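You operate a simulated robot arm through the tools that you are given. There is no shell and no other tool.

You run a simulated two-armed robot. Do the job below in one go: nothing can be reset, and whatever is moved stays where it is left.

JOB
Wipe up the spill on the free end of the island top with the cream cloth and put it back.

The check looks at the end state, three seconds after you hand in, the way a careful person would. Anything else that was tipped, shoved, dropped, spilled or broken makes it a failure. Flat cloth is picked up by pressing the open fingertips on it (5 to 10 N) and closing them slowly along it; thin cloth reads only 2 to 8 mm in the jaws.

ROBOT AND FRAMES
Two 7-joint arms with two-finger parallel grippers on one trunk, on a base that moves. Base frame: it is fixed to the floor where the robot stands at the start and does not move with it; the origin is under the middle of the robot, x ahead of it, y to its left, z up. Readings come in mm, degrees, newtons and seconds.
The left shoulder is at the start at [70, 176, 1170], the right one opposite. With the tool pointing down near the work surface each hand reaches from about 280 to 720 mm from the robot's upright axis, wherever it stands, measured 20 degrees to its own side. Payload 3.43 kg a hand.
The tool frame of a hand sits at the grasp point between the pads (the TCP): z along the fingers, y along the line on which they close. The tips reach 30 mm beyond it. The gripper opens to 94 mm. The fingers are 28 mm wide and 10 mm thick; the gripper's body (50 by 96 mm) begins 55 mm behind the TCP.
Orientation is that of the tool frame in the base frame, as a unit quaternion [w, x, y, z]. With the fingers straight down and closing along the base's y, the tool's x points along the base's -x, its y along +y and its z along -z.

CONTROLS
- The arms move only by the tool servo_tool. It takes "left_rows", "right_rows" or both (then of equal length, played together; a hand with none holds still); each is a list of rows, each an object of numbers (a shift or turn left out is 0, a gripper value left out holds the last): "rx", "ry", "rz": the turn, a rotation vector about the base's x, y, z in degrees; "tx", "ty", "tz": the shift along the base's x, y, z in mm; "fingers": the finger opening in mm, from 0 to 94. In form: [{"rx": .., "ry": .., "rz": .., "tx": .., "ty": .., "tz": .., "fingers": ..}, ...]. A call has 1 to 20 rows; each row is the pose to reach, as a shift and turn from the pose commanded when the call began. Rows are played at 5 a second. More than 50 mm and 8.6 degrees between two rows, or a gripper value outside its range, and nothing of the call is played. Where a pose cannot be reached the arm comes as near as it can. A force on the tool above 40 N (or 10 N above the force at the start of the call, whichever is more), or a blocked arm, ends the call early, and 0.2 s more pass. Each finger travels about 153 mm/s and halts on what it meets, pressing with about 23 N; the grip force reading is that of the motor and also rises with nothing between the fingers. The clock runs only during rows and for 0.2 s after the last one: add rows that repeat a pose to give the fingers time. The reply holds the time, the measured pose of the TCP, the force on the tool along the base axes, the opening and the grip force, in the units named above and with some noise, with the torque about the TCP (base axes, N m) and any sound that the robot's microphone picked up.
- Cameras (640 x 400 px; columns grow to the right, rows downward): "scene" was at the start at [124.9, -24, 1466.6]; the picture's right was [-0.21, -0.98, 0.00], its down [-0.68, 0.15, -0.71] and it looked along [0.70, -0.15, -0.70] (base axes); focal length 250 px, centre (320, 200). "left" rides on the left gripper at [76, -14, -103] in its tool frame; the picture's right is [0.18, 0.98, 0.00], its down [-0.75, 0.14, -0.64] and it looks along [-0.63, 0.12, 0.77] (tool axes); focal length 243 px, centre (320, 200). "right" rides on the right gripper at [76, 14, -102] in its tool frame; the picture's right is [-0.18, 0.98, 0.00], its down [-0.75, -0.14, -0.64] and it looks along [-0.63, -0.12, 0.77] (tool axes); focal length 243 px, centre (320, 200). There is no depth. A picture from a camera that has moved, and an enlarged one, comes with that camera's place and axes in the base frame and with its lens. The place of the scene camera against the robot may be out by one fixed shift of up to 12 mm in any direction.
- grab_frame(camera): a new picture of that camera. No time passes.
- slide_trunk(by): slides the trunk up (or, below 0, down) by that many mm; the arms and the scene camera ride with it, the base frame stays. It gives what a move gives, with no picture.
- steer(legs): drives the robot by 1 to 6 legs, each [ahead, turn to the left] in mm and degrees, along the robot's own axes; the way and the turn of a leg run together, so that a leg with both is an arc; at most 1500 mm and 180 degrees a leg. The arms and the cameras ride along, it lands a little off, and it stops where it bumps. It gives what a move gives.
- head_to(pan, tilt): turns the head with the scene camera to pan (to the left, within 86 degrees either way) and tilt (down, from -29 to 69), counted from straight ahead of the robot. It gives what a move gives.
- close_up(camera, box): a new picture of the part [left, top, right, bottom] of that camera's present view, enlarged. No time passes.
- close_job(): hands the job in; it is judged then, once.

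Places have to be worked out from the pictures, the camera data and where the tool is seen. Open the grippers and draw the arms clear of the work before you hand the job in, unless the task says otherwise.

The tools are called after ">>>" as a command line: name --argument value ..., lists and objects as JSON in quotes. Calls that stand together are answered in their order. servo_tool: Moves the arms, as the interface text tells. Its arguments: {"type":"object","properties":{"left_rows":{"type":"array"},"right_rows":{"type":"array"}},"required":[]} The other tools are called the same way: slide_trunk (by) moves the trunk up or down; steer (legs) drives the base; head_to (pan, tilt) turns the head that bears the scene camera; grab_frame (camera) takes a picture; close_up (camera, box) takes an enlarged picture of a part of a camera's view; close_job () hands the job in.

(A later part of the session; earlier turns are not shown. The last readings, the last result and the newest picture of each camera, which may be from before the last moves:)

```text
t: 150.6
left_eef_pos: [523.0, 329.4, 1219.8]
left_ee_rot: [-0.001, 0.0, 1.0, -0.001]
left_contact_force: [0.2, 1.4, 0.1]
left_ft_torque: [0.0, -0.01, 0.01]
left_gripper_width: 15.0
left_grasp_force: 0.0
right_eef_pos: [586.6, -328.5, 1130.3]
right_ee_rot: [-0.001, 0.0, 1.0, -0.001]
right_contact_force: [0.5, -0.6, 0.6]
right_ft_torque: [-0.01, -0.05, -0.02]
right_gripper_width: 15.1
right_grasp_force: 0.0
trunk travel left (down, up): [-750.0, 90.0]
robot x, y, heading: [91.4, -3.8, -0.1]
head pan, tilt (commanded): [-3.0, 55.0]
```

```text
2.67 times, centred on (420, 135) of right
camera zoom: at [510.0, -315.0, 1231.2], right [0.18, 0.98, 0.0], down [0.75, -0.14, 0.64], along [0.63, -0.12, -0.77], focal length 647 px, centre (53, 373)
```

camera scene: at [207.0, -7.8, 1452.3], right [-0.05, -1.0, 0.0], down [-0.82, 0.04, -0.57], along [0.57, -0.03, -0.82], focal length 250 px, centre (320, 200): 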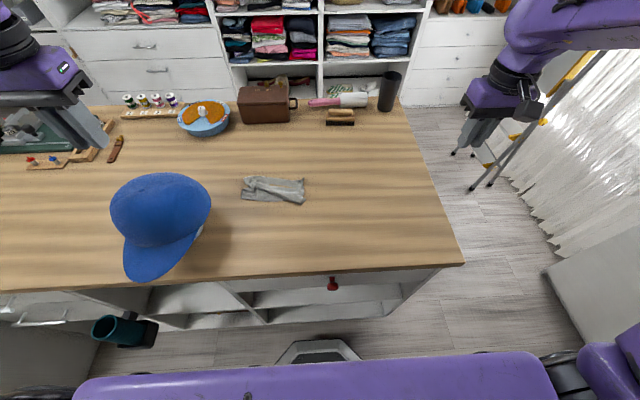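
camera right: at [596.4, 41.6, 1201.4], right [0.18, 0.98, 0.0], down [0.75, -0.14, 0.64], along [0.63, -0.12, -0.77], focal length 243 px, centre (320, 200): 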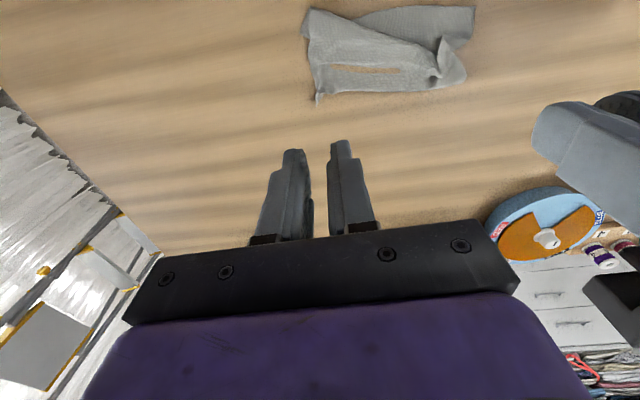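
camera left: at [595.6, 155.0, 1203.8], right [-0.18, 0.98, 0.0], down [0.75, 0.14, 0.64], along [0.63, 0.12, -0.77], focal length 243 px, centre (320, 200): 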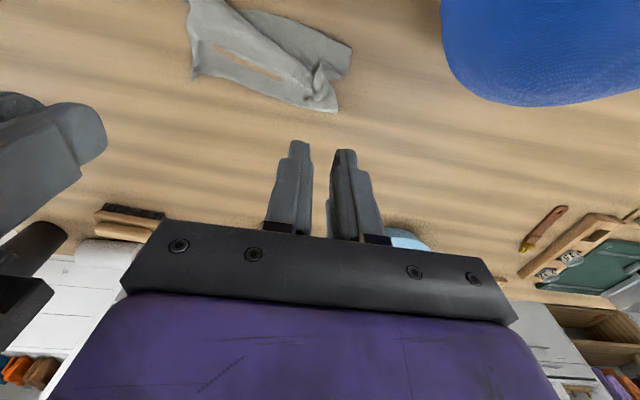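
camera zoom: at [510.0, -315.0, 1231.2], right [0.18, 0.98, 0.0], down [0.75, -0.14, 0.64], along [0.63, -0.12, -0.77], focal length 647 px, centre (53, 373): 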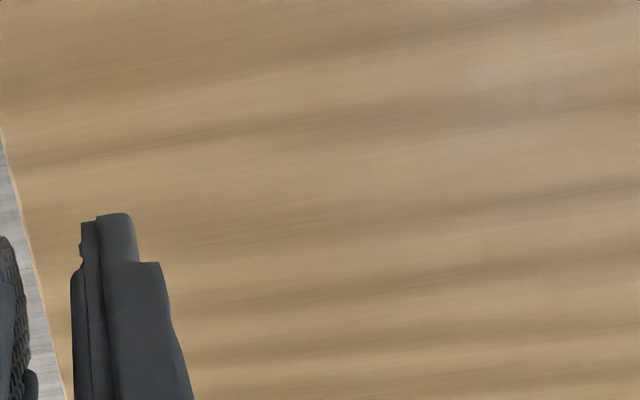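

The wiped area is clean wood. The cloth still has its right part folded over in a triangle (top corner near (606, 33)); I'll unfold that: left hand pins the under layer near (634, 150), right hand lifts the top corner and lays it forward. First I bring both above their points.

>>> servo_tool --left_rows '[{"tx": 12, "ty": -20, "fingers": 0}, {"tx": 25, "ty": -45}, {"tx": 40, "ty": -75}, {"tx": 55, "ty": -105}, {"tx": 75, "ty": -135}, {"tx": 95, "ty": -160, "tz": -30}, {"tx": 111, "ty": -179, "tz": -70}, {"tx": 111, "ty": -179, "tz": -115}, {"tx": 111, "ty": -179, "tz": -160}, {"tx": 111, "ty": -179, "tz": -205}, {"tx": 111, "ty": -179, "tz": -240}, {"tx": 111, "ty": -179, "tz": -240}]' --right_rows '[{"tx": 2, "ty": 45, "fingers": 16}, {"tx": 4, "ty": 90}, {"tx": 6, "ty": 135}, {"tx": 8, "ty": 180}, {"tx": 12, "ty": 225}, {"tx": 16, "ty": 270}, {"tx": 20, "ty": 315, "tz": -10}, {"tx": 23, "ty": 352, "tz": -30}, {"tx": 23, "ty": 364, "tz": -70}, {"tx": 23, "ty": 364, "tz": -110}, {"tx": 23, "ty": 364, "tz": -150}, {"tx": 23, "ty": 364, "tz": -150}]'

>>> grab_frame --camera "right"

>>> grab_frame --camera "left"

>>> close_up --camera "scene" --box '[220, 130, 332, 240]'

```text
t: 153.2
left_eef_pos: [632.9, 147.5, 980.9]
left_ee_rot: [0.001, 0.0, 1.0, 0.001]
left_contact_force: [-0.6, 0.1, 0.7]
left_ft_torque: [-0.02, -0.04, 0.03]
left_gripper_width: 0.1
left_grasp_force: 23.4
right_eef_pos: [620.9, 21.8, 991.5]
right_ee_rot: [-0.001, 0.023, 0.999, 0.024]
right_contact_force: [0.3, 0.0, 0.7]
right_ft_torque: [-0.02, 0.0, -0.01]
right_gripper_width: 15.9
right_grasp_force: 0.1
trunk travel left (down, up): [-750.0, 90.0]
robot x, y, heading: [91.4, -3.4, -0.2]
head pan, tilt (commanded): [-3.0, 55.0]
```

```text
taken
camera right: at [545.5, 33.8, 1093.8], right [0.23, 0.97, 0.05], down [0.75, -0.2, 0.63], along [0.63, -0.11, -0.77], focal length 243 px, centre (320, 200)
```

right: 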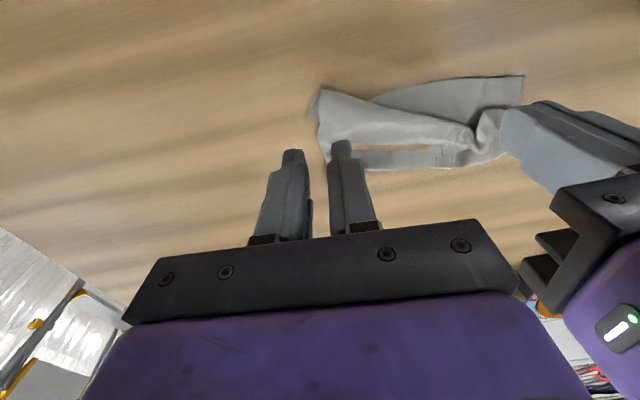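

```text
taken
camera left: at [555.2, 133.9, 1084.5], right [-0.18, 0.98, 0.0], down [0.75, 0.14, 0.64], along [0.63, 0.12, -0.77], focal length 243 px, centre (320, 200)
```

left: 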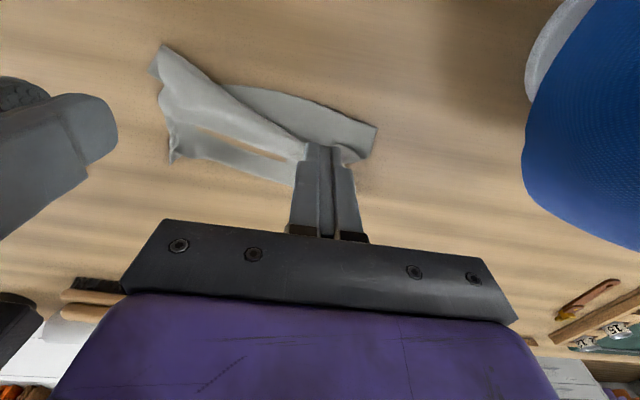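

```text
3.64 times, centred on (276, 185) of scene
camera zoom: at [205.9, -10.8, 1452.5], right [-0.05, -1.0, 0.0], down [-0.82, 0.04, -0.57], along [0.57, -0.03, -0.82], focal length 908 px, centre (480, 254)
```

zoom: 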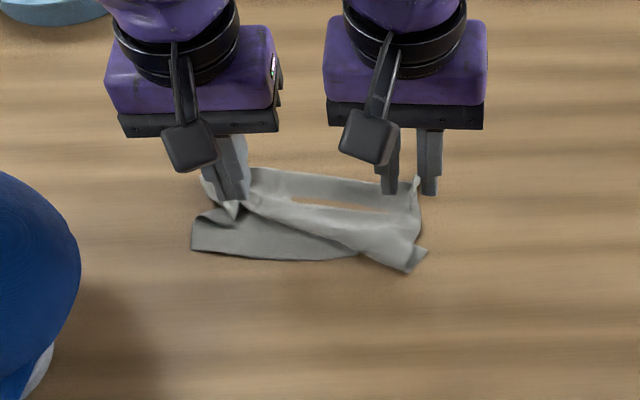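

Left is over the under layer at (633, 148). The right hand is a bit off its commanded pose, so I adjust it toward (622, 47) and lower the left to pin.

>>> servo_tool --left_rows '[{"tz": -30}, {"tz": -50}, {"tz": -60}, {"tz": -65}, {"tz": -68}, {"tz": -68}]' --right_rows '[{"tx": 6, "ty": 6}, {"tx": 12, "ty": 12}, {"tx": 12, "ty": 12, "tz": -15}, {"tx": 12, "ty": 12, "tz": -30}, {"tx": 12, "ty": 12, "tz": -40}, {"tx": 12, "ty": 12, "tz": -40}]'

>>> grab_frame --camera "right"

```text
t: 154.6
left_eef_pos: [632.6, 147.6, 913.3]
left_ee_rot: [0.0, 0.0, 1.0, 0.0]
left_contact_force: [-0.9, 0.3, 0.5]
left_ft_torque: [-0.01, 0.03, -0.03]
left_gripper_width: 0.4
left_grasp_force: 23.1
right_eef_pos: [626.3, 39.9, 942.8]
right_ee_rot: [-0.001, 0.009, 1.0, 0.006]
right_contact_force: [0.6, 0.1, 0.8]
right_ft_torque: [-0.02, 0.0, -0.01]
right_gripper_width: 16.1
right_grasp_force: 0.1
trunk travel left (down, up): [-750.0, 90.0]
robot x, y, heading: [88.2, -2.6, -0.3]
head pan, tilt (commanded): [-3.0, 55.0]
```

```text
taken
camera right: at [550.5, 54.1, 1044.1], right [0.2, 0.98, 0.01], down [0.75, -0.16, 0.64], along [0.63, -0.12, -0.77], focal length 243 px, centre (320, 200)
```

right: 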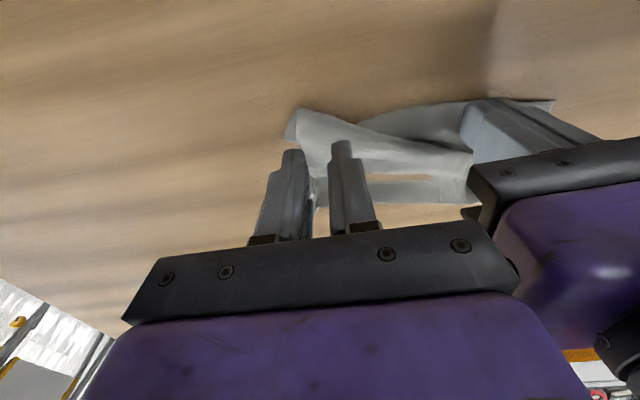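

The right hand is now at (626, 40). I shift the left pin 7 mm outward for clearance and press it, and bring the right down over the folded corner.

>>> servo_tool --left_rows '[{"tz": 3}, {"ty": 7, "tz": 3}, {"ty": 7, "tz": 0}, {"ty": 7, "tz": -2}, {"ty": 7, "tz": -2}]' --right_rows '[{"tx": -4, "ty": 0, "tz": -5}, {"tx": -6, "ty": 0, "tz": -10}, {"tx": -6, "ty": 0, "tz": -18}, {"tx": -6, "ty": 0, "tz": -24}, {"tx": -6, "ty": 0, "tz": -24}]'

>>> close_up --camera "right" --box '[220, 70, 460, 220]'

>>> close_up --camera "scene" --box '[240, 160, 320, 220]'

```text
t: 155.8
left_eef_pos: [633.5, 155.8, 910.9]
left_ee_rot: [0.001, 0.0, 1.0, 0.001]
left_contact_force: [1.2, 1.2, 7.1]
left_ft_torque: [0.0, 0.01, 0.02]
left_gripper_width: 0.0
left_grasp_force: 23.4
right_eef_pos: [618.2, 41.1, 918.4]
right_ee_rot: [0.0, 0.006, 1.0, 0.004]
right_contact_force: [-0.3, 1.0, -1.2]
right_ft_torque: [0.01, 0.01, 0.0]
right_gripper_width: 16.2
right_grasp_force: 0.1
trunk travel left (down, up): [-750.0, 90.0]
robot x, y, heading: [89.7, -1.9, -0.3]
head pan, tilt (commanded): [-3.0, 55.0]
```

```text
2.67 times, centred on (340, 145) of right
camera zoom: at [542.5, 56.2, 1019.7], right [0.2, 0.98, 0.01], down [0.75, -0.15, 0.64], along [0.63, -0.12, -0.77], focal length 647 px, centre (267, 347)
```

zoom: 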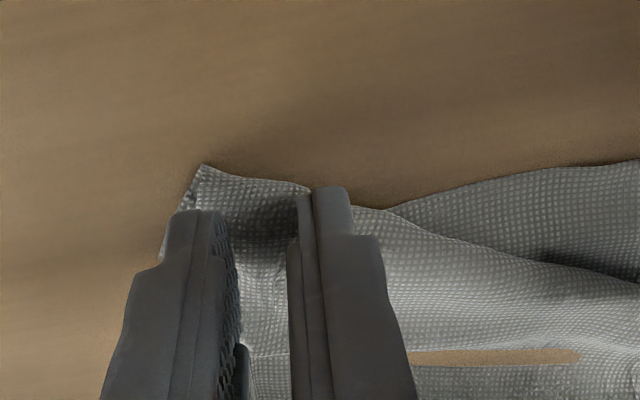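

```text
6.67 times, centred on (280, 190) of scene
camera zoom: at [206.2, -10.4, 1452.5], right [-0.05, -1.0, 0.0], down [-0.82, 0.04, -0.57], along [0.57, -0.03, -0.82], focal length 1665 px, centre (587, 267)
```

zoom: 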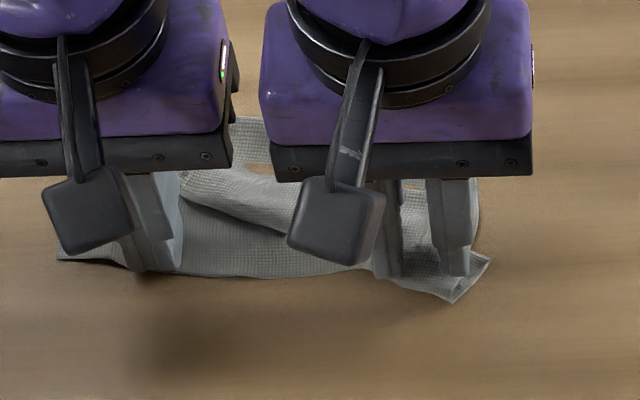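

Left pin holds at 7 N. The right tips straddle the folded corner; I lower to contact.

>>> servo_tool --right_rows '[{"tz": -2}, {"tz": -4}, {"tz": -5.5}, {"tz": -5.5}]'

```text
t: 156.8
left_eef_pos: [631.9, 154.6, 911.7]
left_ee_rot: [0.0, 0.0, 1.0, 0.0]
left_contact_force: [2.7, 1.6, 11.0]
left_ft_torque: [0.04, -0.08, 0.0]
left_gripper_width: 0.0
left_grasp_force: 22.9
right_eef_pos: [617.0, 42.3, 913.1]
right_ee_rot: [0.0, 0.006, 1.0, 0.003]
right_contact_force: [-1.0, 1.4, 1.7]
right_ft_torque: [-0.01, -0.03, 0.0]
right_gripper_width: 16.0
right_grasp_force: 0.1
trunk travel left (down, up): [-750.0, 90.0]
robot x, y, heading: [86.8, -1.8, 0.0]
head pan, tilt (commanded): [-3.0, 55.0]
```

Right contact is 1.7 N. I press about 0.8 mm more and close slowly.

>>> servo_tool --right_rows '[{"tz": -0.8}, {"tz": -0.8, "fingers": 14}, {"tz": -0.8, "fingers": 12}, {"tz": -0.8, "fingers": 10}, {"tz": -0.8, "fingers": 8}, {"tz": -0.8, "fingers": 6}, {"tz": -0.8, "fingers": 4}, {"tz": -0.8, "fingers": 2}, {"tz": -0.8, "fingers": 0}, {"tz": -0.8, "fingers": 0}, {"tz": -0.8, "fingers": 0}]'

>>> close_up --camera "right" --box '[220, 70, 460, 220]'

```text
t: 159.2
left_eef_pos: [632.0, 154.2, 911.4]
left_ee_rot: [0.001, 0.0, 1.0, 0.0]
left_contact_force: [-0.1, 0.2, 10.9]
left_ft_torque: [0.03, 0.0, 0.0]
left_gripper_width: 0.0
left_grasp_force: 23.5
right_eef_pos: [616.7, 40.9, 912.2]
right_ee_rot: [0.0, 0.005, 1.0, 0.002]
right_contact_force: [-0.1, -0.1, 1.2]
right_ft_torque: [-0.03, -0.03, 0.0]
right_gripper_width: 0.2
right_grasp_force: 23.3
trunk travel left (down, up): [-750.0, 90.0]
robot x, y, heading: [89.1, -1.5, 0.1]
head pan, tilt (commanded): [-3.0, 55.0]
```

```text
2.67 times, centred on (340, 145) of right
camera zoom: at [540.7, 56.7, 1013.3], right [0.19, 0.98, 0.01], down [0.75, -0.15, 0.64], along [0.63, -0.12, -0.77], focal length 647 px, centre (267, 347)
```

zoom: 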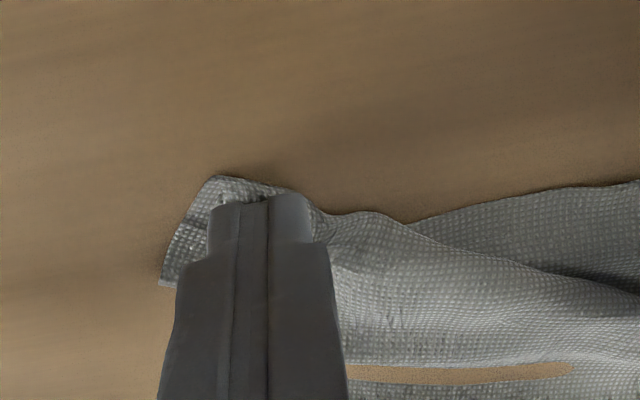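

The jaws closed on nothing (0.2 mm): too light a press. I reopen slightly raised, press harder (about 8 N) and close again.

>>> servo_tool --right_rows '[{"tz": 5}, {"tz": 5, "fingers": 20}, {"tz": 5, "fingers": 20}, {"tz": 2}, {"tz": 0}, {"tz": -1.5}, {"tz": -2}, {"tz": -2}]'

```text
t: 160.9
left_eef_pos: [631.1, 154.5, 911.7]
left_ee_rot: [0.001, -0.001, 1.0, -0.001]
left_contact_force: [1.7, -0.6, 3.9]
left_ft_torque: [0.0, -0.07, 0.04]
left_gripper_width: 0.2
left_grasp_force: 23.0
right_eef_pos: [616.9, 43.8, 911.6]
right_ee_rot: [0.002, 0.005, 1.0, 0.004]
right_contact_force: [-0.1, 4.4, 15.0]
right_ft_torque: [0.29, -0.13, 0.05]
right_gripper_width: 20.2
right_grasp_force: 0.3
trunk travel left (down, up): [-750.0, 90.0]
robot x, y, heading: [85.6, -0.0, 0.0]
head pan, tilt (commanded): [-3.0, 55.0]
```

15 N now; I ease by 0.8 mm and close slowly.

>>> servo_tool --right_rows '[{"tz": 0.8}, {"tz": 0.8, "fingers": 17}, {"tz": 0.8, "fingers": 14}, {"tz": 0.8, "fingers": 11}, {"tz": 0.8, "fingers": 8}, {"tz": 0.8, "fingers": 5}, {"tz": 0.8, "fingers": 2}, {"tz": 0.8, "fingers": 0}, {"tz": 0.8, "fingers": 0}, {"tz": 0.8, "fingers": 0}]'

>>> close_up --camera "right" --box '[220, 70, 460, 220]'

```text
t: 163.2
left_eef_pos: [630.3, 156.5, 911.2]
left_ee_rot: [0.001, 0.0, 1.0, 0.0]
left_contact_force: [-0.4, -0.5, 0.1]
left_ft_torque: [0.02, 0.04, 0.01]
left_gripper_width: 0.0
left_grasp_force: 23.0
right_eef_pos: [616.1, 42.6, 913.5]
right_ee_rot: [0.002, 0.004, 1.0, 0.002]
right_contact_force: [-0.4, 2.5, 22.4]
right_ft_torque: [0.12, -0.19, 0.05]
right_gripper_width: 1.4
right_grasp_force: 23.3
trunk travel left (down, up): [-750.0, 90.0]
robot x, y, heading: [89.2, -2.4, 0.1]
head pan, tilt (commanded): [-3.0, 55.0]
```

```text
2.67 times, centred on (340, 145) of right
camera zoom: at [539.7, 57.4, 1012.5], right [0.19, 0.98, 0.01], down [0.75, -0.15, 0.64], along [0.63, -0.12, -0.77], focal length 647 px, centre (267, 347)
```

zoom: 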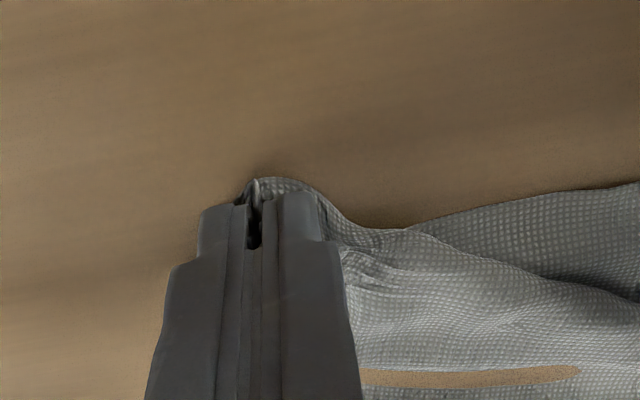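

The right now has 1.4 mm of cloth. The left pin has gone slack, so I press it 1.5 mm more, then lift the corner and carry it forward over the fold.

>>> servo_tool --left_rows '[{"tz": -1.5}, {"tz": -1.5}, {"tz": -1.5}, {"tz": -1.5}, {"tz": -1.5}]' --right_rows '[{"tz": 8}, {"tz": 20}, {"tx": 5, "tz": 35}, {"tx": 15, "tz": 50}, {"tx": 15, "tz": 50}]'

>>> grab_frame --camera "right"

>>> close_up --camera "scene" --box '[230, 130, 340, 230]'

```text
t: 164.3
left_eef_pos: [632.5, 155.9, 910.2]
left_ee_rot: [0.003, 0.0, 1.0, 0.0]
left_contact_force: [2.0, 5.2, 24.0]
left_ft_torque: [0.14, -0.01, -0.01]
left_gripper_width: 0.0
left_grasp_force: 22.4
right_eef_pos: [631.2, 41.7, 959.8]
right_ee_rot: [-0.002, 0.007, 1.0, 0.005]
right_contact_force: [0.3, -0.3, 0.6]
right_ft_torque: [-0.03, 0.0, 0.02]
right_gripper_width: 1.6
right_grasp_force: 23.4
trunk travel left (down, up): [-750.0, 90.0]
robot x, y, heading: [90.8, 1.6, 0.2]
head pan, tilt (commanded): [-3.0, 55.0]
```

```text
taken
camera right: at [555.0, 55.5, 1061.5], right [0.2, 0.98, 0.01], down [0.75, -0.16, 0.64], along [0.63, -0.12, -0.77], focal length 243 px, centre (320, 200)
```

right: 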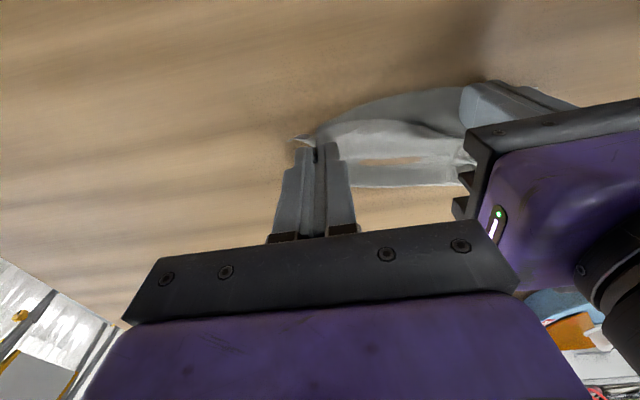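

```text
4.00 times, centred on (285, 180) of scene
camera zoom: at [203.7, -10.2, 1452.8], right [-0.05, -1.0, 0.0], down [-0.82, 0.04, -0.58], along [0.57, -0.03, -0.82], focal length 999 px, centre (460, 280)
```

zoom: 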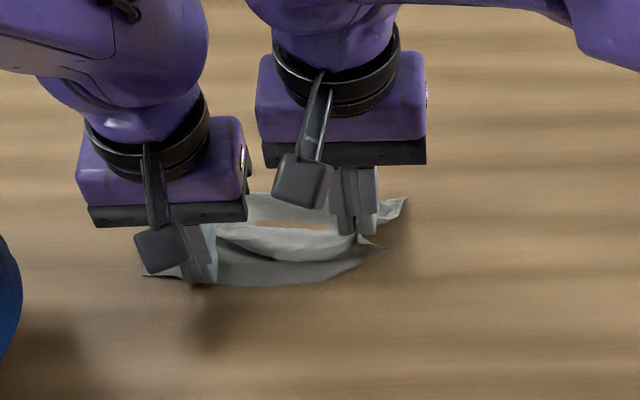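

Something of both layers seems to rise. I ease the left pin slightly and lift the corner higher to see how the layers separate.

>>> servo_tool --left_rows '[{"tz": 1}, {"tz": 1}, {"tz": 1}, {"tz": 1}, {"tz": 1}]' --right_rows '[{"tx": 10, "tz": 20}, {"tx": 25, "tz": 40}, {"tx": 45, "tz": 55}, {"tx": 60, "tz": 60}, {"tx": 60, "tz": 60}]'

>>> grab_frame --camera "right"

>>> close_up --camera "scene" --box '[230, 110, 340, 230]'

```text
t: 165.6
left_eef_pos: [631.4, 154.4, 912.1]
left_ee_rot: [0.002, 0.0, 1.0, -0.001]
left_contact_force: [0.4, -6.1, 23.3]
left_ft_torque: [-0.25, -0.12, -0.02]
left_gripper_width: 0.0
left_grasp_force: 22.7
right_eef_pos: [687.5, 46.1, 1019.3]
right_ee_rot: [0.0, -0.001, 1.0, -0.001]
right_contact_force: [-3.1, 8.9, -9.0]
right_ft_torque: [0.3, -0.03, -0.12]
right_gripper_width: 1.5
right_grasp_force: 22.1
trunk travel left (down, up): [-750.0, 90.0]
robot x, y, heading: [88.6, -2.6, 0.1]
head pan, tilt (commanded): [-3.0, 55.0]
```

```text
taken
camera right: at [611.4, 60.9, 1120.0], right [0.18, 0.98, 0.0], down [0.75, -0.14, 0.64], along [0.63, -0.12, -0.77], focal length 243 px, centre (320, 200)
```

right: 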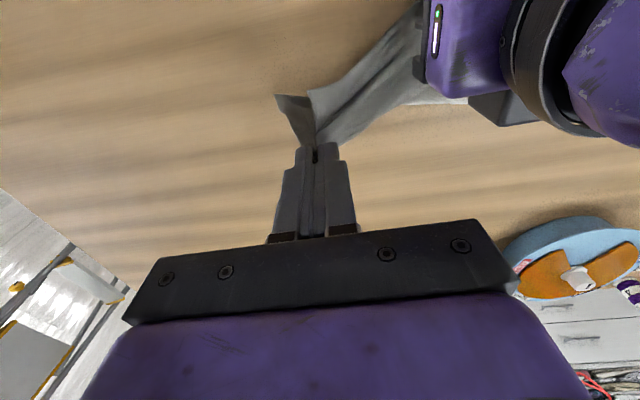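

```text
3.33 times, centred on (285, 170) of scene
camera zoom: at [204.3, -10.3, 1452.5], right [-0.05, -1.0, 0.0], down [-0.82, 0.04, -0.58], along [0.57, -0.03, -0.82], focal length 832 px, centre (437, 300)
```

zoom: 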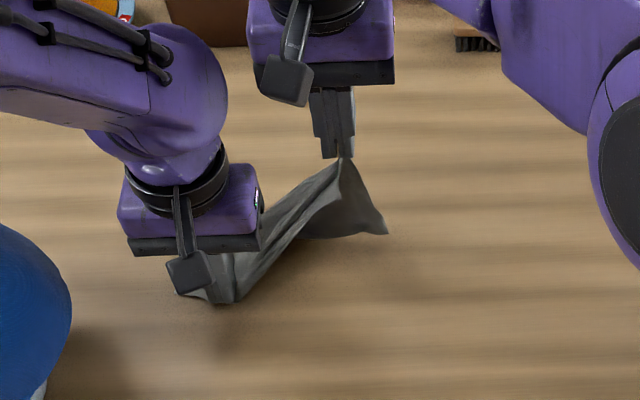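

The cloth is taut between the pin and the right hand, with a free flap hanging to the right. I lay the right hand's corner down at the far right, about (716, 33), slightly slack.

>>> servo_tool --left_rows '[{"tz": 0.5}, {"tz": 0.5}, {"tz": 0.5}, {"tz": 0.5}, {"tz": 0.5}, {"tz": 0.5}, {"tz": 0.5}, {"tz": 0.5}]' --right_rows '[{"tx": 4, "ty": -2, "tz": -15}, {"tx": 9, "ty": -4, "tz": -32}, {"tx": 14, "ty": -7, "tz": -50}, {"tx": 19, "ty": -9, "tz": -68}, {"tx": 24, "ty": -11, "tz": -84}, {"tx": 28, "ty": -13, "tz": -98}, {"tx": 29, "ty": -13, "tz": -104}, {"tx": 29, "ty": -13, "tz": -104}]'

>>> grab_frame --camera "right"

>>> close_up --camera "scene" --box '[230, 110, 340, 230]'

```text
t: 167.3
left_eef_pos: [631.7, 154.7, 910.6]
left_ee_rot: [0.001, 0.0, 1.0, 0.0]
left_contact_force: [-1.3, -0.9, 7.4]
left_ft_torque: [-0.04, 0.01, 0.01]
left_gripper_width: 0.0
left_grasp_force: 23.0
right_eef_pos: [715.2, 30.8, 915.6]
right_ee_rot: [0.001, 0.0, 1.0, 0.0]
right_contact_force: [-2.5, 0.2, 5.3]
right_ft_torque: [0.01, 0.14, 0.0]
right_gripper_width: 1.6
right_grasp_force: 23.0
trunk travel left (down, up): [-750.0, 90.0]
robot x, y, heading: [90.3, 0.5, -0.3]
head pan, tilt (commanded): [-3.0, 55.0]
```

```text
taken
camera right: at [639.1, 45.6, 1016.8], right [0.18, 0.98, 0.0], down [0.75, -0.14, 0.64], along [0.63, -0.12, -0.77], focal length 243 px, centre (320, 200)
```

right: 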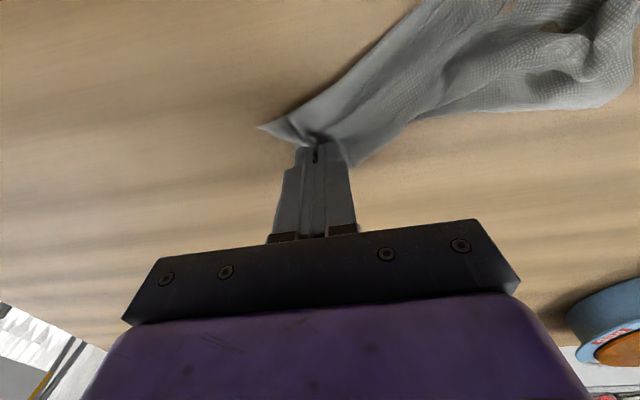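

```text
3.33 times, centred on (285, 170) of scene
camera zoom: at [204.2, -10.6, 1452.6], right [-0.05, -1.0, 0.0], down [-0.82, 0.04, -0.58], along [0.57, -0.03, -0.82], focal length 832 px, centre (437, 300)
```

zoom: 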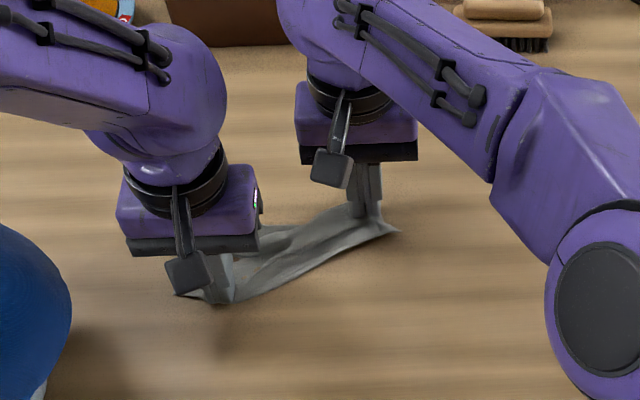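

Useful: the near hem now runs straight along the diagonal from its left corner near (628, 188) to the right hand. If the left hand grips that hem's left corner, the whole cloth can hang from its real edge. I raise the left hand a little and look.

>>> servo_tool --left_rows '[{"tz": 15}, {"tx": -5, "ty": 5, "tz": 40}, {"tx": -8, "ty": 10, "tz": 65}, {"tx": -8, "ty": 10, "tz": 75, "fingers": 20}, {"tx": -8, "ty": 10, "tz": 75, "fingers": 20}]'

>>> grab_frame --camera "left"

>>> close_up --camera "scene" --box '[230, 130, 330, 230]'

```text
t: 168.6
left_eef_pos: [624.2, 164.9, 983.4]
left_ee_rot: [0.0, -0.001, 1.0, 0.0]
left_contact_force: [0.3, -0.2, 0.2]
left_ft_torque: [0.0, 0.01, -0.04]
left_gripper_width: 19.8
left_grasp_force: 0.1
right_eef_pos: [716.9, 31.0, 915.8]
right_ee_rot: [0.0, 0.0, 1.0, 0.0]
right_contact_force: [-0.8, 0.1, 0.1]
right_ft_torque: [0.01, -0.01, 0.03]
right_gripper_width: 1.6
right_grasp_force: 22.9
trunk travel left (down, up): [-750.0, 90.0]
robot x, y, heading: [89.7, 0.4, -0.2]
head pan, tilt (commanded): [-3.0, 55.0]
```

```text
taken
camera left: at [547.8, 150.6, 1089.4], right [-0.18, 0.98, 0.0], down [0.75, 0.14, 0.64], along [0.63, 0.12, -0.77], focal length 243 px, centre (320, 200)
```

left: 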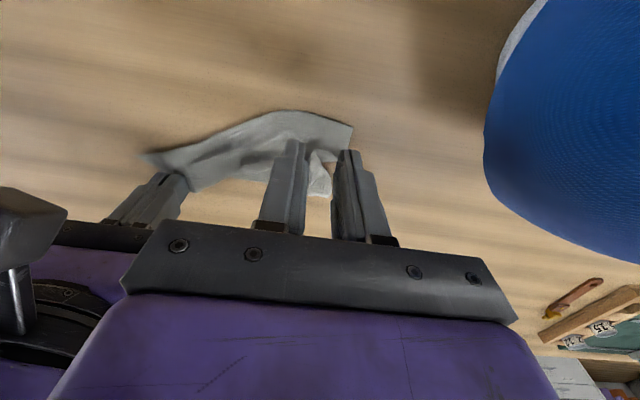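

```text
4.00 times, centred on (280, 180) of scene
camera zoom: at [206.9, -10.1, 1452.3], right [-0.05, -1.0, 0.0], down [-0.82, 0.04, -0.57], along [0.57, -0.03, -0.82], focal length 999 px, centre (480, 280)
```

zoom: 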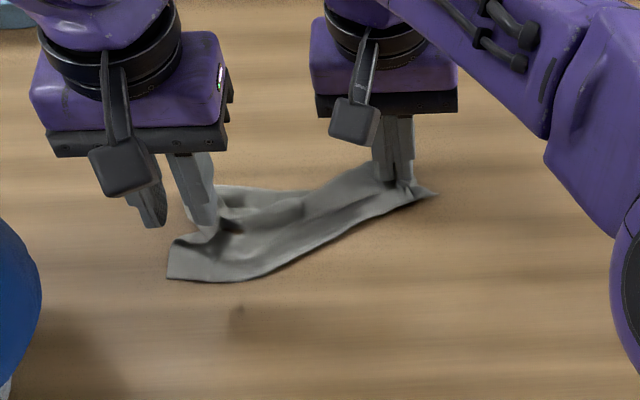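

The hem's left corner is at about (630, 195). I place the left hand over (640, 172) and lower to just above it.

>>> servo_tool --left_rows '[{"tx": 8, "ty": 4, "tz": -15}, {"tx": 16, "ty": 7, "tz": -40}, {"tx": 16, "ty": 7, "tz": -58}, {"tx": 16, "ty": 7, "tz": -66}, {"tx": 16, "ty": 7, "tz": -66}]'

>>> close_up --camera "left" --box '[200, 60, 440, 210]'

```text
t: 169.8
left_eef_pos: [639.8, 172.1, 919.1]
left_ee_rot: [0.0, 0.0, 1.0, 0.0]
left_contact_force: [0.5, -0.8, 0.2]
left_ft_torque: [-0.04, 0.0, 0.04]
left_gripper_width: 20.2
left_grasp_force: 0.0
right_eef_pos: [716.4, 31.0, 914.3]
right_ee_rot: [0.0, 0.0, 1.0, 0.0]
right_contact_force: [-0.5, -0.6, 1.1]
right_ft_torque: [0.03, -0.01, -0.01]
right_gripper_width: 1.6
right_grasp_force: 23.2
trunk travel left (down, up): [-750.0, 90.0]
robot x, y, heading: [89.2, -3.6, 0.2]
head pan, tilt (commanded): [-3.0, 55.0]
```

```text
2.67 times, centred on (320, 135) of left
camera zoom: at [563.3, 157.7, 1022.8], right [-0.18, 0.98, 0.0], down [0.75, 0.14, 0.64], along [0.63, 0.12, -0.77], focal length 647 px, centre (320, 373)
```

zoom: 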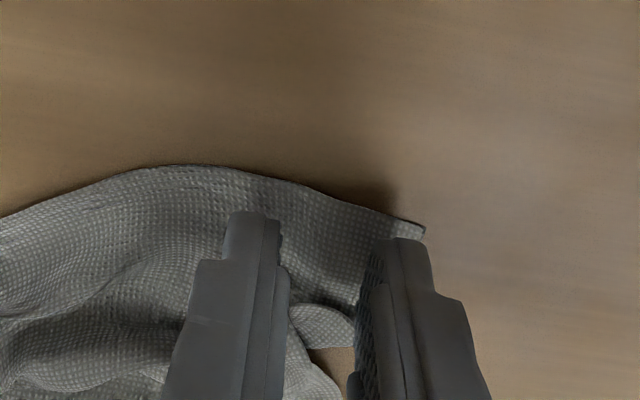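

Both tips are on the corner of the hem. I lower to contact and press.

>>> servo_tool --left_rows '[{"tx": -3, "ty": -4, "tz": -3}, {"tx": -3, "ty": -4, "tz": -6}, {"tx": -3, "ty": -4, "tz": -7.5}, {"tx": -3, "ty": -4, "tz": -7.5}]'

```text
t: 170.8
left_eef_pos: [637.4, 167.7, 910.9]
left_ee_rot: [0.0, 0.0, 1.0, 0.0]
left_contact_force: [-0.7, 0.8, -0.5]
left_ft_torque: [-0.01, -0.02, 0.03]
left_gripper_width: 20.1
left_grasp_force: 0.0
right_eef_pos: [716.7, 31.0, 914.4]
right_ee_rot: [-0.001, 0.0, 1.0, 0.0]
right_contact_force: [-0.4, 0.4, 0.8]
right_ft_torque: [-0.01, 0.0, 0.03]
right_gripper_width: 1.6
right_grasp_force: 23.0
trunk travel left (down, up): [-750.0, 90.0]
robot x, y, heading: [91.6, -6.7, -0.4]
head pan, tilt (commanded): [-3.0, 55.0]
```

A little more: 2 mm down to reach a 5–10 N press.

>>> servo_tool --left_rows '[{"tz": -1}, {"tz": -2}, {"tz": -2}]'

```text
t: 171.6
left_eef_pos: [637.7, 167.2, 911.9]
left_ee_rot: [0.002, 0.0, 1.0, 0.0]
left_contact_force: [1.0, 1.7, 11.5]
left_ft_torque: [0.02, 0.0, 0.02]
left_gripper_width: 19.9
left_grasp_force: 0.0
right_eef_pos: [716.2, 31.9, 916.5]
right_ee_rot: [0.001, 0.0, 1.0, 0.0]
right_contact_force: [0.1, -0.6, 0.7]
right_ft_torque: [0.05, -0.03, -0.05]
right_gripper_width: 1.7
right_grasp_force: 23.0
trunk travel left (down, up): [-750.0, 90.0]
robot x, y, heading: [89.6, -3.8, -0.1]
head pan, tilt (commanded): [-3.0, 55.0]
```

11.5 N, just right to grip. I ease 0.4 mm and close the left fingers slowly on the corner.

>>> servo_tool --left_rows '[{"tz": 0.4, "fingers": 17}, {"tz": 0.4, "fingers": 14}, {"tz": 0.4, "fingers": 11}, {"tz": 0.4, "fingers": 8}, {"tz": 0.4, "fingers": 5}, {"tz": 0.4, "fingers": 2}, {"tz": 0.4, "fingers": 0}, {"tz": 0.4, "fingers": 0}, {"tz": 0.4, "fingers": 0}]'

>>> close_up --camera "left" --box '[200, 60, 440, 210]'

```text
t: 173.6
left_eef_pos: [636.4, 167.6, 910.8]
left_ee_rot: [0.001, 0.0, 1.0, 0.0]
left_contact_force: [1.3, -0.1, 14.9]
left_ft_torque: [-0.02, -0.01, 0.0]
left_gripper_width: 2.0
left_grasp_force: 22.8
right_eef_pos: [716.6, 29.9, 916.3]
right_ee_rot: [0.0, 0.001, 1.0, 0.0]
right_contact_force: [-0.3, 0.8, -0.1]
right_ft_torque: [0.03, -0.01, -0.02]
right_gripper_width: 1.7
right_grasp_force: 22.2
trunk travel left (down, up): [-750.0, 90.0]
robot x, y, heading: [89.6, -2.0, -0.1]
head pan, tilt (commanded): [-3.0, 55.0]
```

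```text
2.67 times, centred on (320, 135) of left
camera zoom: at [559.7, 153.4, 1015.0], right [-0.18, 0.98, 0.0], down [0.75, 0.14, 0.64], along [0.63, 0.12, -0.77], focal length 647 px, centre (320, 373)
```

zoom: 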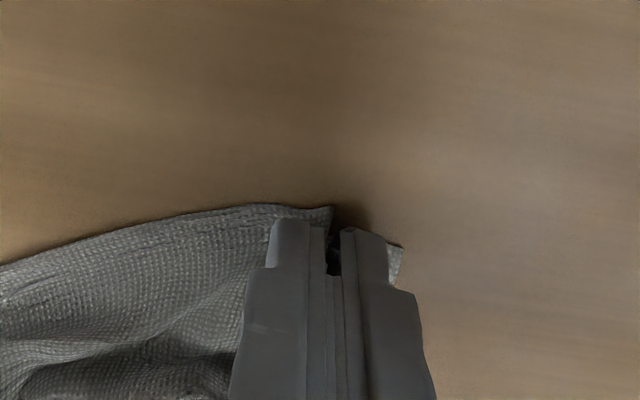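

Both hem corners are now held. I lift both hands together to TCP z ≈ 1110 and align the hem left–right, to see the cloth hang from its true edge.

>>> servo_tool --left_rows '[{"tz": 15}, {"tx": 4, "tz": 45}, {"tx": 10, "tz": 80}, {"tx": 18, "tz": 115}, {"tx": 26, "tz": 150}, {"tx": 32, "tz": 180}, {"tx": 36, "tz": 200}, {"tx": 36, "tz": 200}, {"tx": 36, "tz": 200}]' --right_rows '[{"tz": 15}, {"tx": -4, "tz": 45}, {"tx": -12, "ty": -2, "tz": 80}, {"tx": -22, "ty": -4, "tz": 115}, {"tx": -32, "ty": -6, "tz": 150}, {"tx": -40, "ty": -7, "tz": 180}, {"tx": -44, "ty": -8, "tz": 197}, {"tx": -44, "ty": -8, "tz": 197}, {"tx": -44, "ty": -8, "tz": 197}]'

>>> close_up --camera "scene" --box '[200, 80, 360, 230]'

>>> grab_frame --camera "left"

>>> grab_frame --camera "right"

```text
t: 175.6
left_eef_pos: [674.7, 167.2, 1109.9]
left_ee_rot: [0.0, 0.001, 1.0, 0.001]
left_contact_force: [0.5, 0.8, 0.1]
left_ft_torque: [-0.02, 0.01, 0.02]
left_gripper_width: 1.7
left_grasp_force: 22.9
right_eef_pos: [675.1, 24.5, 1112.0]
right_ee_rot: [0.001, 0.0, 1.0, 0.0]
right_contact_force: [-0.4, 0.4, 0.2]
right_ft_torque: [0.01, 0.0, -0.01]
right_gripper_width: 1.7
right_grasp_force: 23.1
trunk travel left (down, up): [-750.0, 90.0]
robot x, y, heading: [88.7, -1.4, -0.0]
head pan, tilt (commanded): [-3.0, 55.0]
```

```text
2.67 times, centred on (280, 155) of scene
camera zoom: at [207.0, -10.1, 1452.3], right [-0.05, -1.0, 0.0], down [-0.82, 0.04, -0.57], along [0.57, -0.03, -0.82], focal length 666 px, centre (427, 320)
```

zoom: 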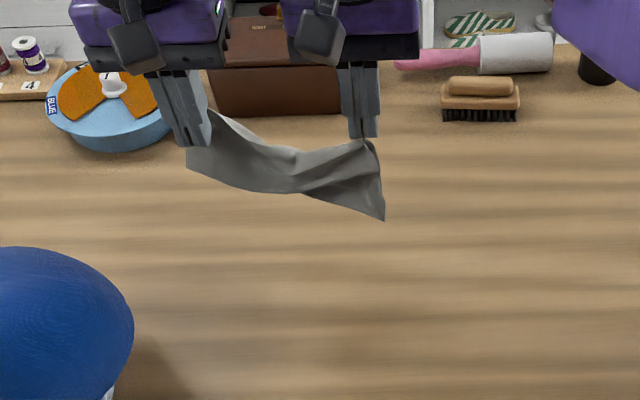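

```text
taken
camera left: at [597.4, 153.5, 1214.0], right [-0.18, 0.98, 0.0], down [0.75, 0.14, 0.64], along [0.63, 0.12, -0.77], focal length 243 px, centre (320, 200)
```

left: 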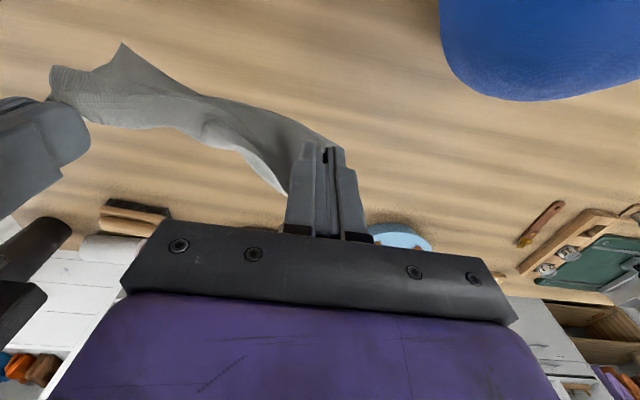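

```text
taken
camera right: at [599.3, 38.5, 1213.0], right [0.18, 0.98, 0.0], down [0.75, -0.14, 0.64], along [0.63, -0.12, -0.77], focal length 243 px, centre (320, 200)
```

right: 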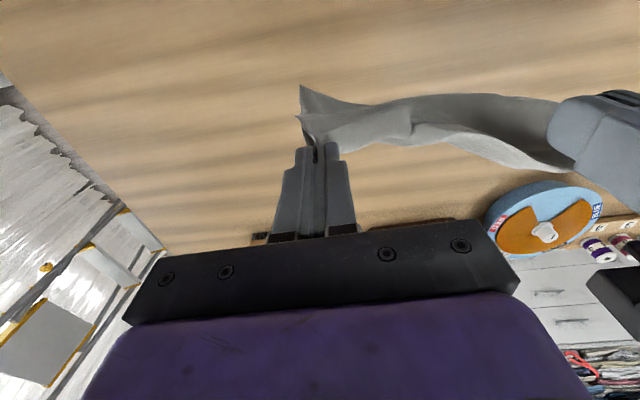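

The edge sags with slack, so I spread the hands about 14 mm to straighten it and look again.

>>> servo_tool --left_rows '[{"ty": 3}, {"ty": 5}, {"ty": 7}, {"ty": 7}, {"ty": 7}]' --right_rows '[{"ty": -3}, {"ty": -5}, {"ty": -7}, {"ty": -7}, {"ty": -7}]'

>>> close_up --camera "scene" --box '[220, 100, 330, 190]'

>>> close_up --camera "left" --box '[30, 20, 370, 220]'

```text
t: 176.8
left_eef_pos: [672.1, 175.2, 1109.1]
left_ee_rot: [0.0, 0.0, 1.0, 0.0]
left_contact_force: [0.5, 0.1, -0.2]
left_ft_torque: [-0.01, -0.02, 0.01]
left_gripper_width: 1.7
left_grasp_force: 22.8
right_eef_pos: [674.3, 17.3, 1111.6]
right_ee_rot: [0.0, -0.001, 1.0, 0.0]
right_contact_force: [0.3, -0.1, 0.8]
right_ft_torque: [-0.02, 0.01, -0.01]
right_gripper_width: 1.4
right_grasp_force: 23.1
trunk travel left (down, up): [-750.0, 90.0]
robot x, y, heading: [91.4, -3.5, -0.3]
head pan, tilt (commanded): [-3.0, 55.0]
```

```text
4.44 times, centred on (275, 145) of scene
camera zoom: at [207.1, -10.2, 1452.3], right [-0.05, -1.0, 0.0], down [-0.82, 0.04, -0.57], along [0.57, -0.03, -0.82], focal length 1110 px, centre (520, 444)
```

zoom: 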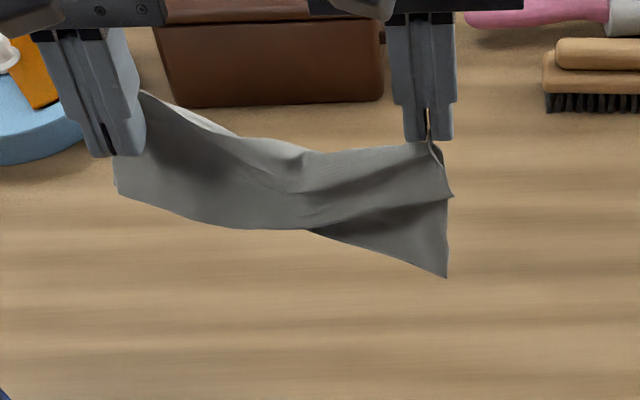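

```text
1.88 times, centred on (200, 120) of left
camera zoom: at [597.1, 161.0, 1214.3], right [-0.18, 0.98, 0.0], down [0.75, 0.14, 0.64], along [0.63, 0.12, -0.77], focal length 457 px, centre (546, 351)
```

zoom: 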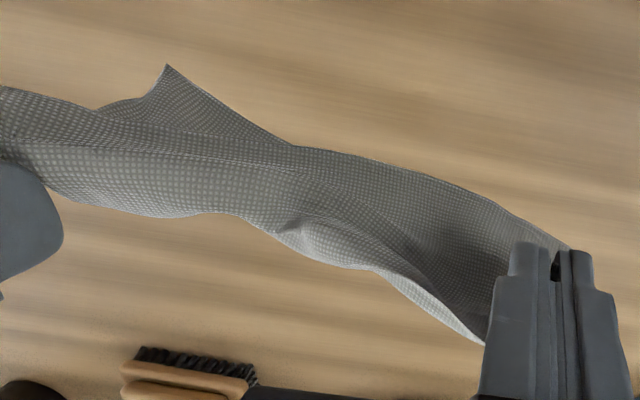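

Still no tension at 158 mm. I spread another 16 mm, mostly with the right hand.

>>> servo_tool --left_rows '[{"ty": 2}, {"ty": 4}, {"ty": 4}, {"ty": 4}, {"ty": 4}]' --right_rows '[{"ty": -4}, {"ty": -8}, {"ty": -12}, {"ty": -12}, {"ty": -12}]'

>>> close_up --camera "scene" --box '[220, 100, 330, 190]'

>>> close_up --camera "right" --box '[270, 40, 630, 240]'

```text
t: 177.9
left_eef_pos: [674.8, 179.2, 1109.9]
left_ee_rot: [0.0, 0.0, 1.0, 0.001]
left_contact_force: [-0.1, -0.9, 0.6]
left_ft_torque: [0.02, 0.03, -0.01]
left_gripper_width: 1.5
left_grasp_force: 22.7
right_eef_pos: [675.7, 5.2, 1110.7]
right_ee_rot: [0.001, 0.001, 1.0, 0.0]
right_contact_force: [0.6, -0.7, -0.3]
right_ft_torque: [0.03, 0.02, -0.01]
right_gripper_width: 1.5
right_grasp_force: 23.3
trunk travel left (down, up): [-750.0, 90.0]
robot x, y, heading: [90.1, -2.1, -0.2]
head pan, tilt (commanded): [-3.0, 55.0]
```

```text
4.44 times, centred on (275, 145) of scene
camera zoom: at [207.1, -10.2, 1452.3], right [-0.05, -1.0, 0.0], down [-0.82, 0.04, -0.57], along [0.57, -0.03, -0.82], focal length 1110 px, centre (520, 444)
```

zoom: 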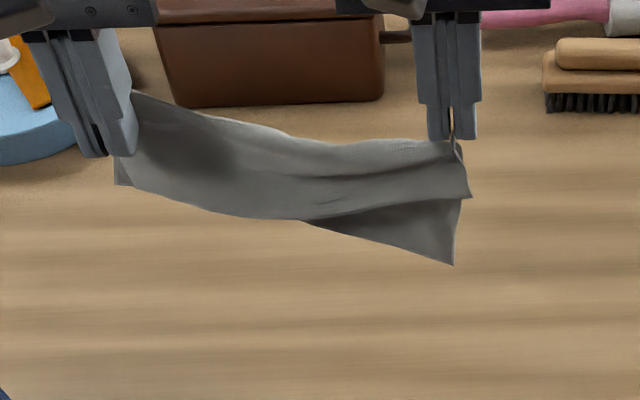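

```text
1.78 times, centred on (450, 140) of right
camera zoom: at [599.5, 19.4, 1212.8], right [0.18, 0.98, 0.0], down [0.75, -0.14, 0.64], along [0.63, -0.12, -0.77], focal length 431 px, centre (89, 307)
```

zoom: 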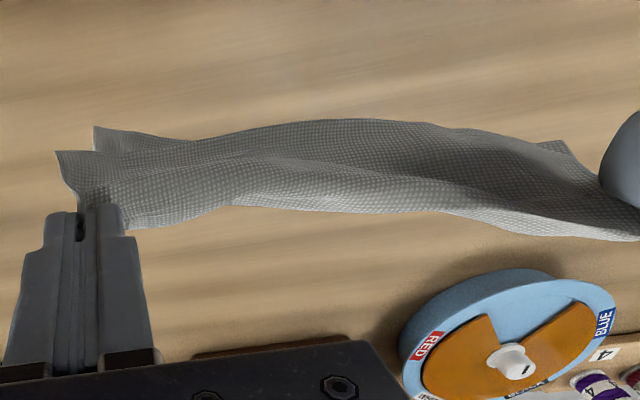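

The edge is straighter at 174 mm, but layers are still folded on each other. I give the hanging cloth a few quick shakes to free the layers.

>>> servo_tool --left_rows '[{"tz": 45}, {"tz": 0}, {"tz": 45}, {"tz": 0}, {"tz": 45}, {"tz": 0}, {"tx": -45}, {"tx": 0}, {"tx": -45}, {"tx": 0}, {"tx": -45}, {"tx": 0}, {"tx": 0}, {"tx": 0}]' --right_rows '[{"tz": 45}, {"tz": 0}, {"tz": 45}, {"tz": 0}, {"tz": 45}, {"tz": 0}, {"tx": -45}, {"tx": 0}, {"tx": -45}, {"tx": 0}, {"tx": -45}, {"tx": 0}, {"tx": 0}, {"tx": 0}]'

>>> close_up --camera "scene" --box '[220, 100, 330, 190]'

>>> close_up --camera "right" --box '[270, 40, 630, 240]'

```text
t: 180.9
left_eef_pos: [668.3, 178.4, 1112.5]
left_ee_rot: [0.001, 0.0, 1.0, 0.0]
left_contact_force: [-0.2, -0.6, 0.1]
left_ft_torque: [0.02, -0.04, -0.03]
left_gripper_width: 1.4
left_grasp_force: 23.4
right_eef_pos: [672.8, 4.9, 1115.2]
right_ee_rot: [0.001, 0.001, 1.0, 0.0]
right_contact_force: [-0.7, 0.3, 0.2]
right_ft_torque: [0.01, -0.04, 0.03]
right_gripper_width: 1.6
right_grasp_force: 22.8
trunk travel left (down, up): [-750.0, 90.0]
robot x, y, heading: [90.1, 0.8, -0.0]
head pan, tilt (commanded): [-3.0, 55.0]
```

```text
4.44 times, centred on (275, 145) of scene
camera zoom: at [202.4, -10.4, 1452.8], right [-0.05, -1.0, 0.0], down [-0.82, 0.04, -0.58], along [0.58, -0.03, -0.82], focal length 1110 px, centre (520, 444)
```

zoom: 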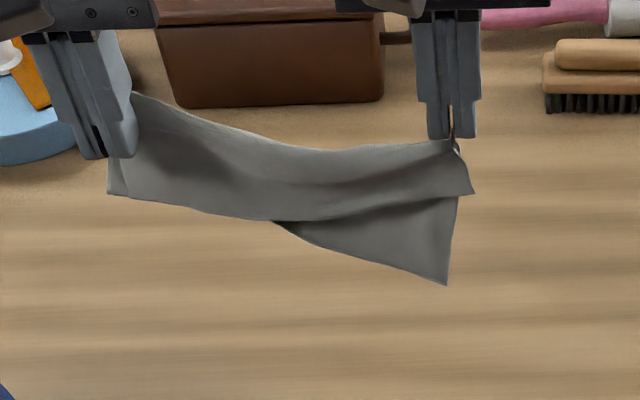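

```text
1.78 times, centred on (450, 140) of right
camera zoom: at [595.6, 19.4, 1215.3], right [0.18, 0.98, 0.0], down [0.75, -0.14, 0.65], along [0.63, -0.12, -0.76], focal length 431 px, centre (89, 307)
```

zoom: 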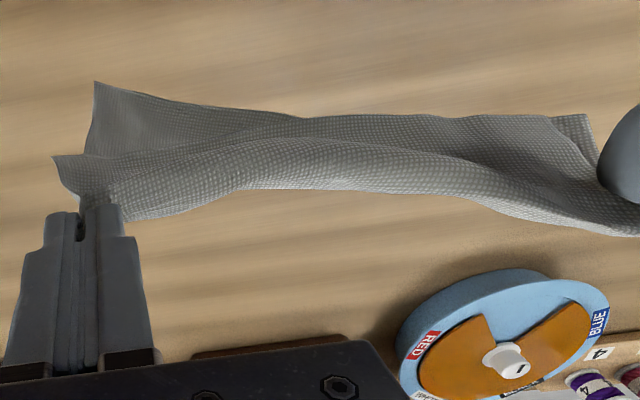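

The shakes help: the back layer has dropped further. I shake some more.

>>> servo_tool --left_rows '[{"tz": 48}, {"tz": 0}, {"tz": 48}, {"tz": 0}, {"tz": 48}, {"tz": 0}, {"tx": -48}, {"tx": 0}, {"tx": -48}, {"tx": 0}, {"tx": -48}, {"tx": 0}, {"tz": 48}, {"tz": 0}, {"tz": 48}, {"tz": 0}, {"tz": 0}, {"tz": 0}]' --right_rows '[{"tz": 48}, {"tz": 0}, {"tz": 48}, {"tz": 0}, {"tz": 48}, {"tz": 0}, {"tx": -48}, {"tx": 0}, {"tx": -48}, {"tx": 0}, {"tx": -48}, {"tx": 0}, {"tz": 48}, {"tz": 0}, {"tz": 48}, {"tz": 0}, {"tz": 0}, {"tz": 0}]'

>>> close_up --camera "scene" --box '[220, 100, 330, 190]'

>>> close_up --camera "right" --box '[270, 40, 630, 240]'

```text
t: 184.8
left_eef_pos: [675.1, 179.8, 1111.0]
left_ee_rot: [0.0, 0.0, 1.0, 0.0]
left_contact_force: [0.2, -0.2, -1.1]
left_ft_torque: [0.02, -0.01, 0.01]
left_gripper_width: 1.5
left_grasp_force: 23.3
right_eef_pos: [675.1, 5.1, 1111.7]
right_ee_rot: [0.001, 0.0, 1.0, 0.001]
right_contact_force: [-0.6, 0.6, -0.5]
right_ft_torque: [0.0, -0.03, -0.01]
right_gripper_width: 1.5
right_grasp_force: 23.1
trunk travel left (down, up): [-750.0, 90.0]
robot x, y, heading: [95.0, -1.9, 0.0]
head pan, tilt (commanded): [-3.0, 55.0]
```

```text
4.44 times, centred on (275, 145) of scene
camera zoom: at [206.1, -10.4, 1452.4], right [-0.05, -1.0, 0.0], down [-0.82, 0.04, -0.57], along [0.57, -0.03, -0.82], focal length 1110 px, centre (520, 444)
```

zoom: 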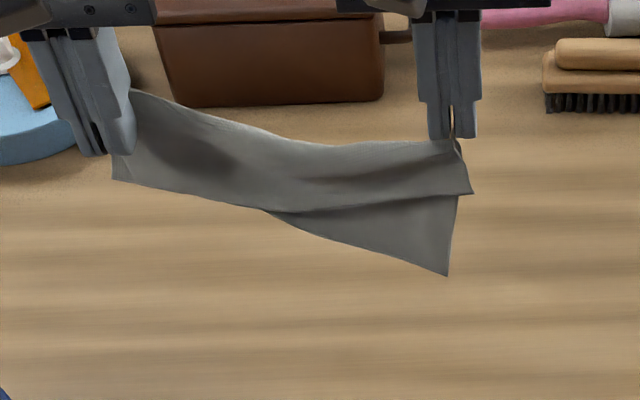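

```text
1.78 times, centred on (450, 140) of right
camera zoom: at [599.8, 19.0, 1213.2], right [0.18, 0.98, 0.0], down [0.75, -0.14, 0.64], along [0.63, -0.12, -0.77], focal length 431 px, centre (89, 307)
```

zoom: 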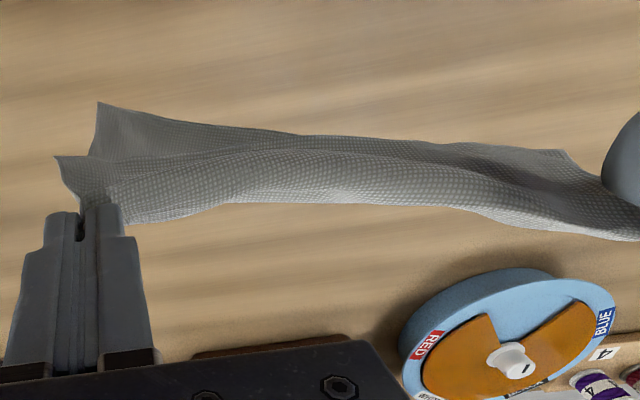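

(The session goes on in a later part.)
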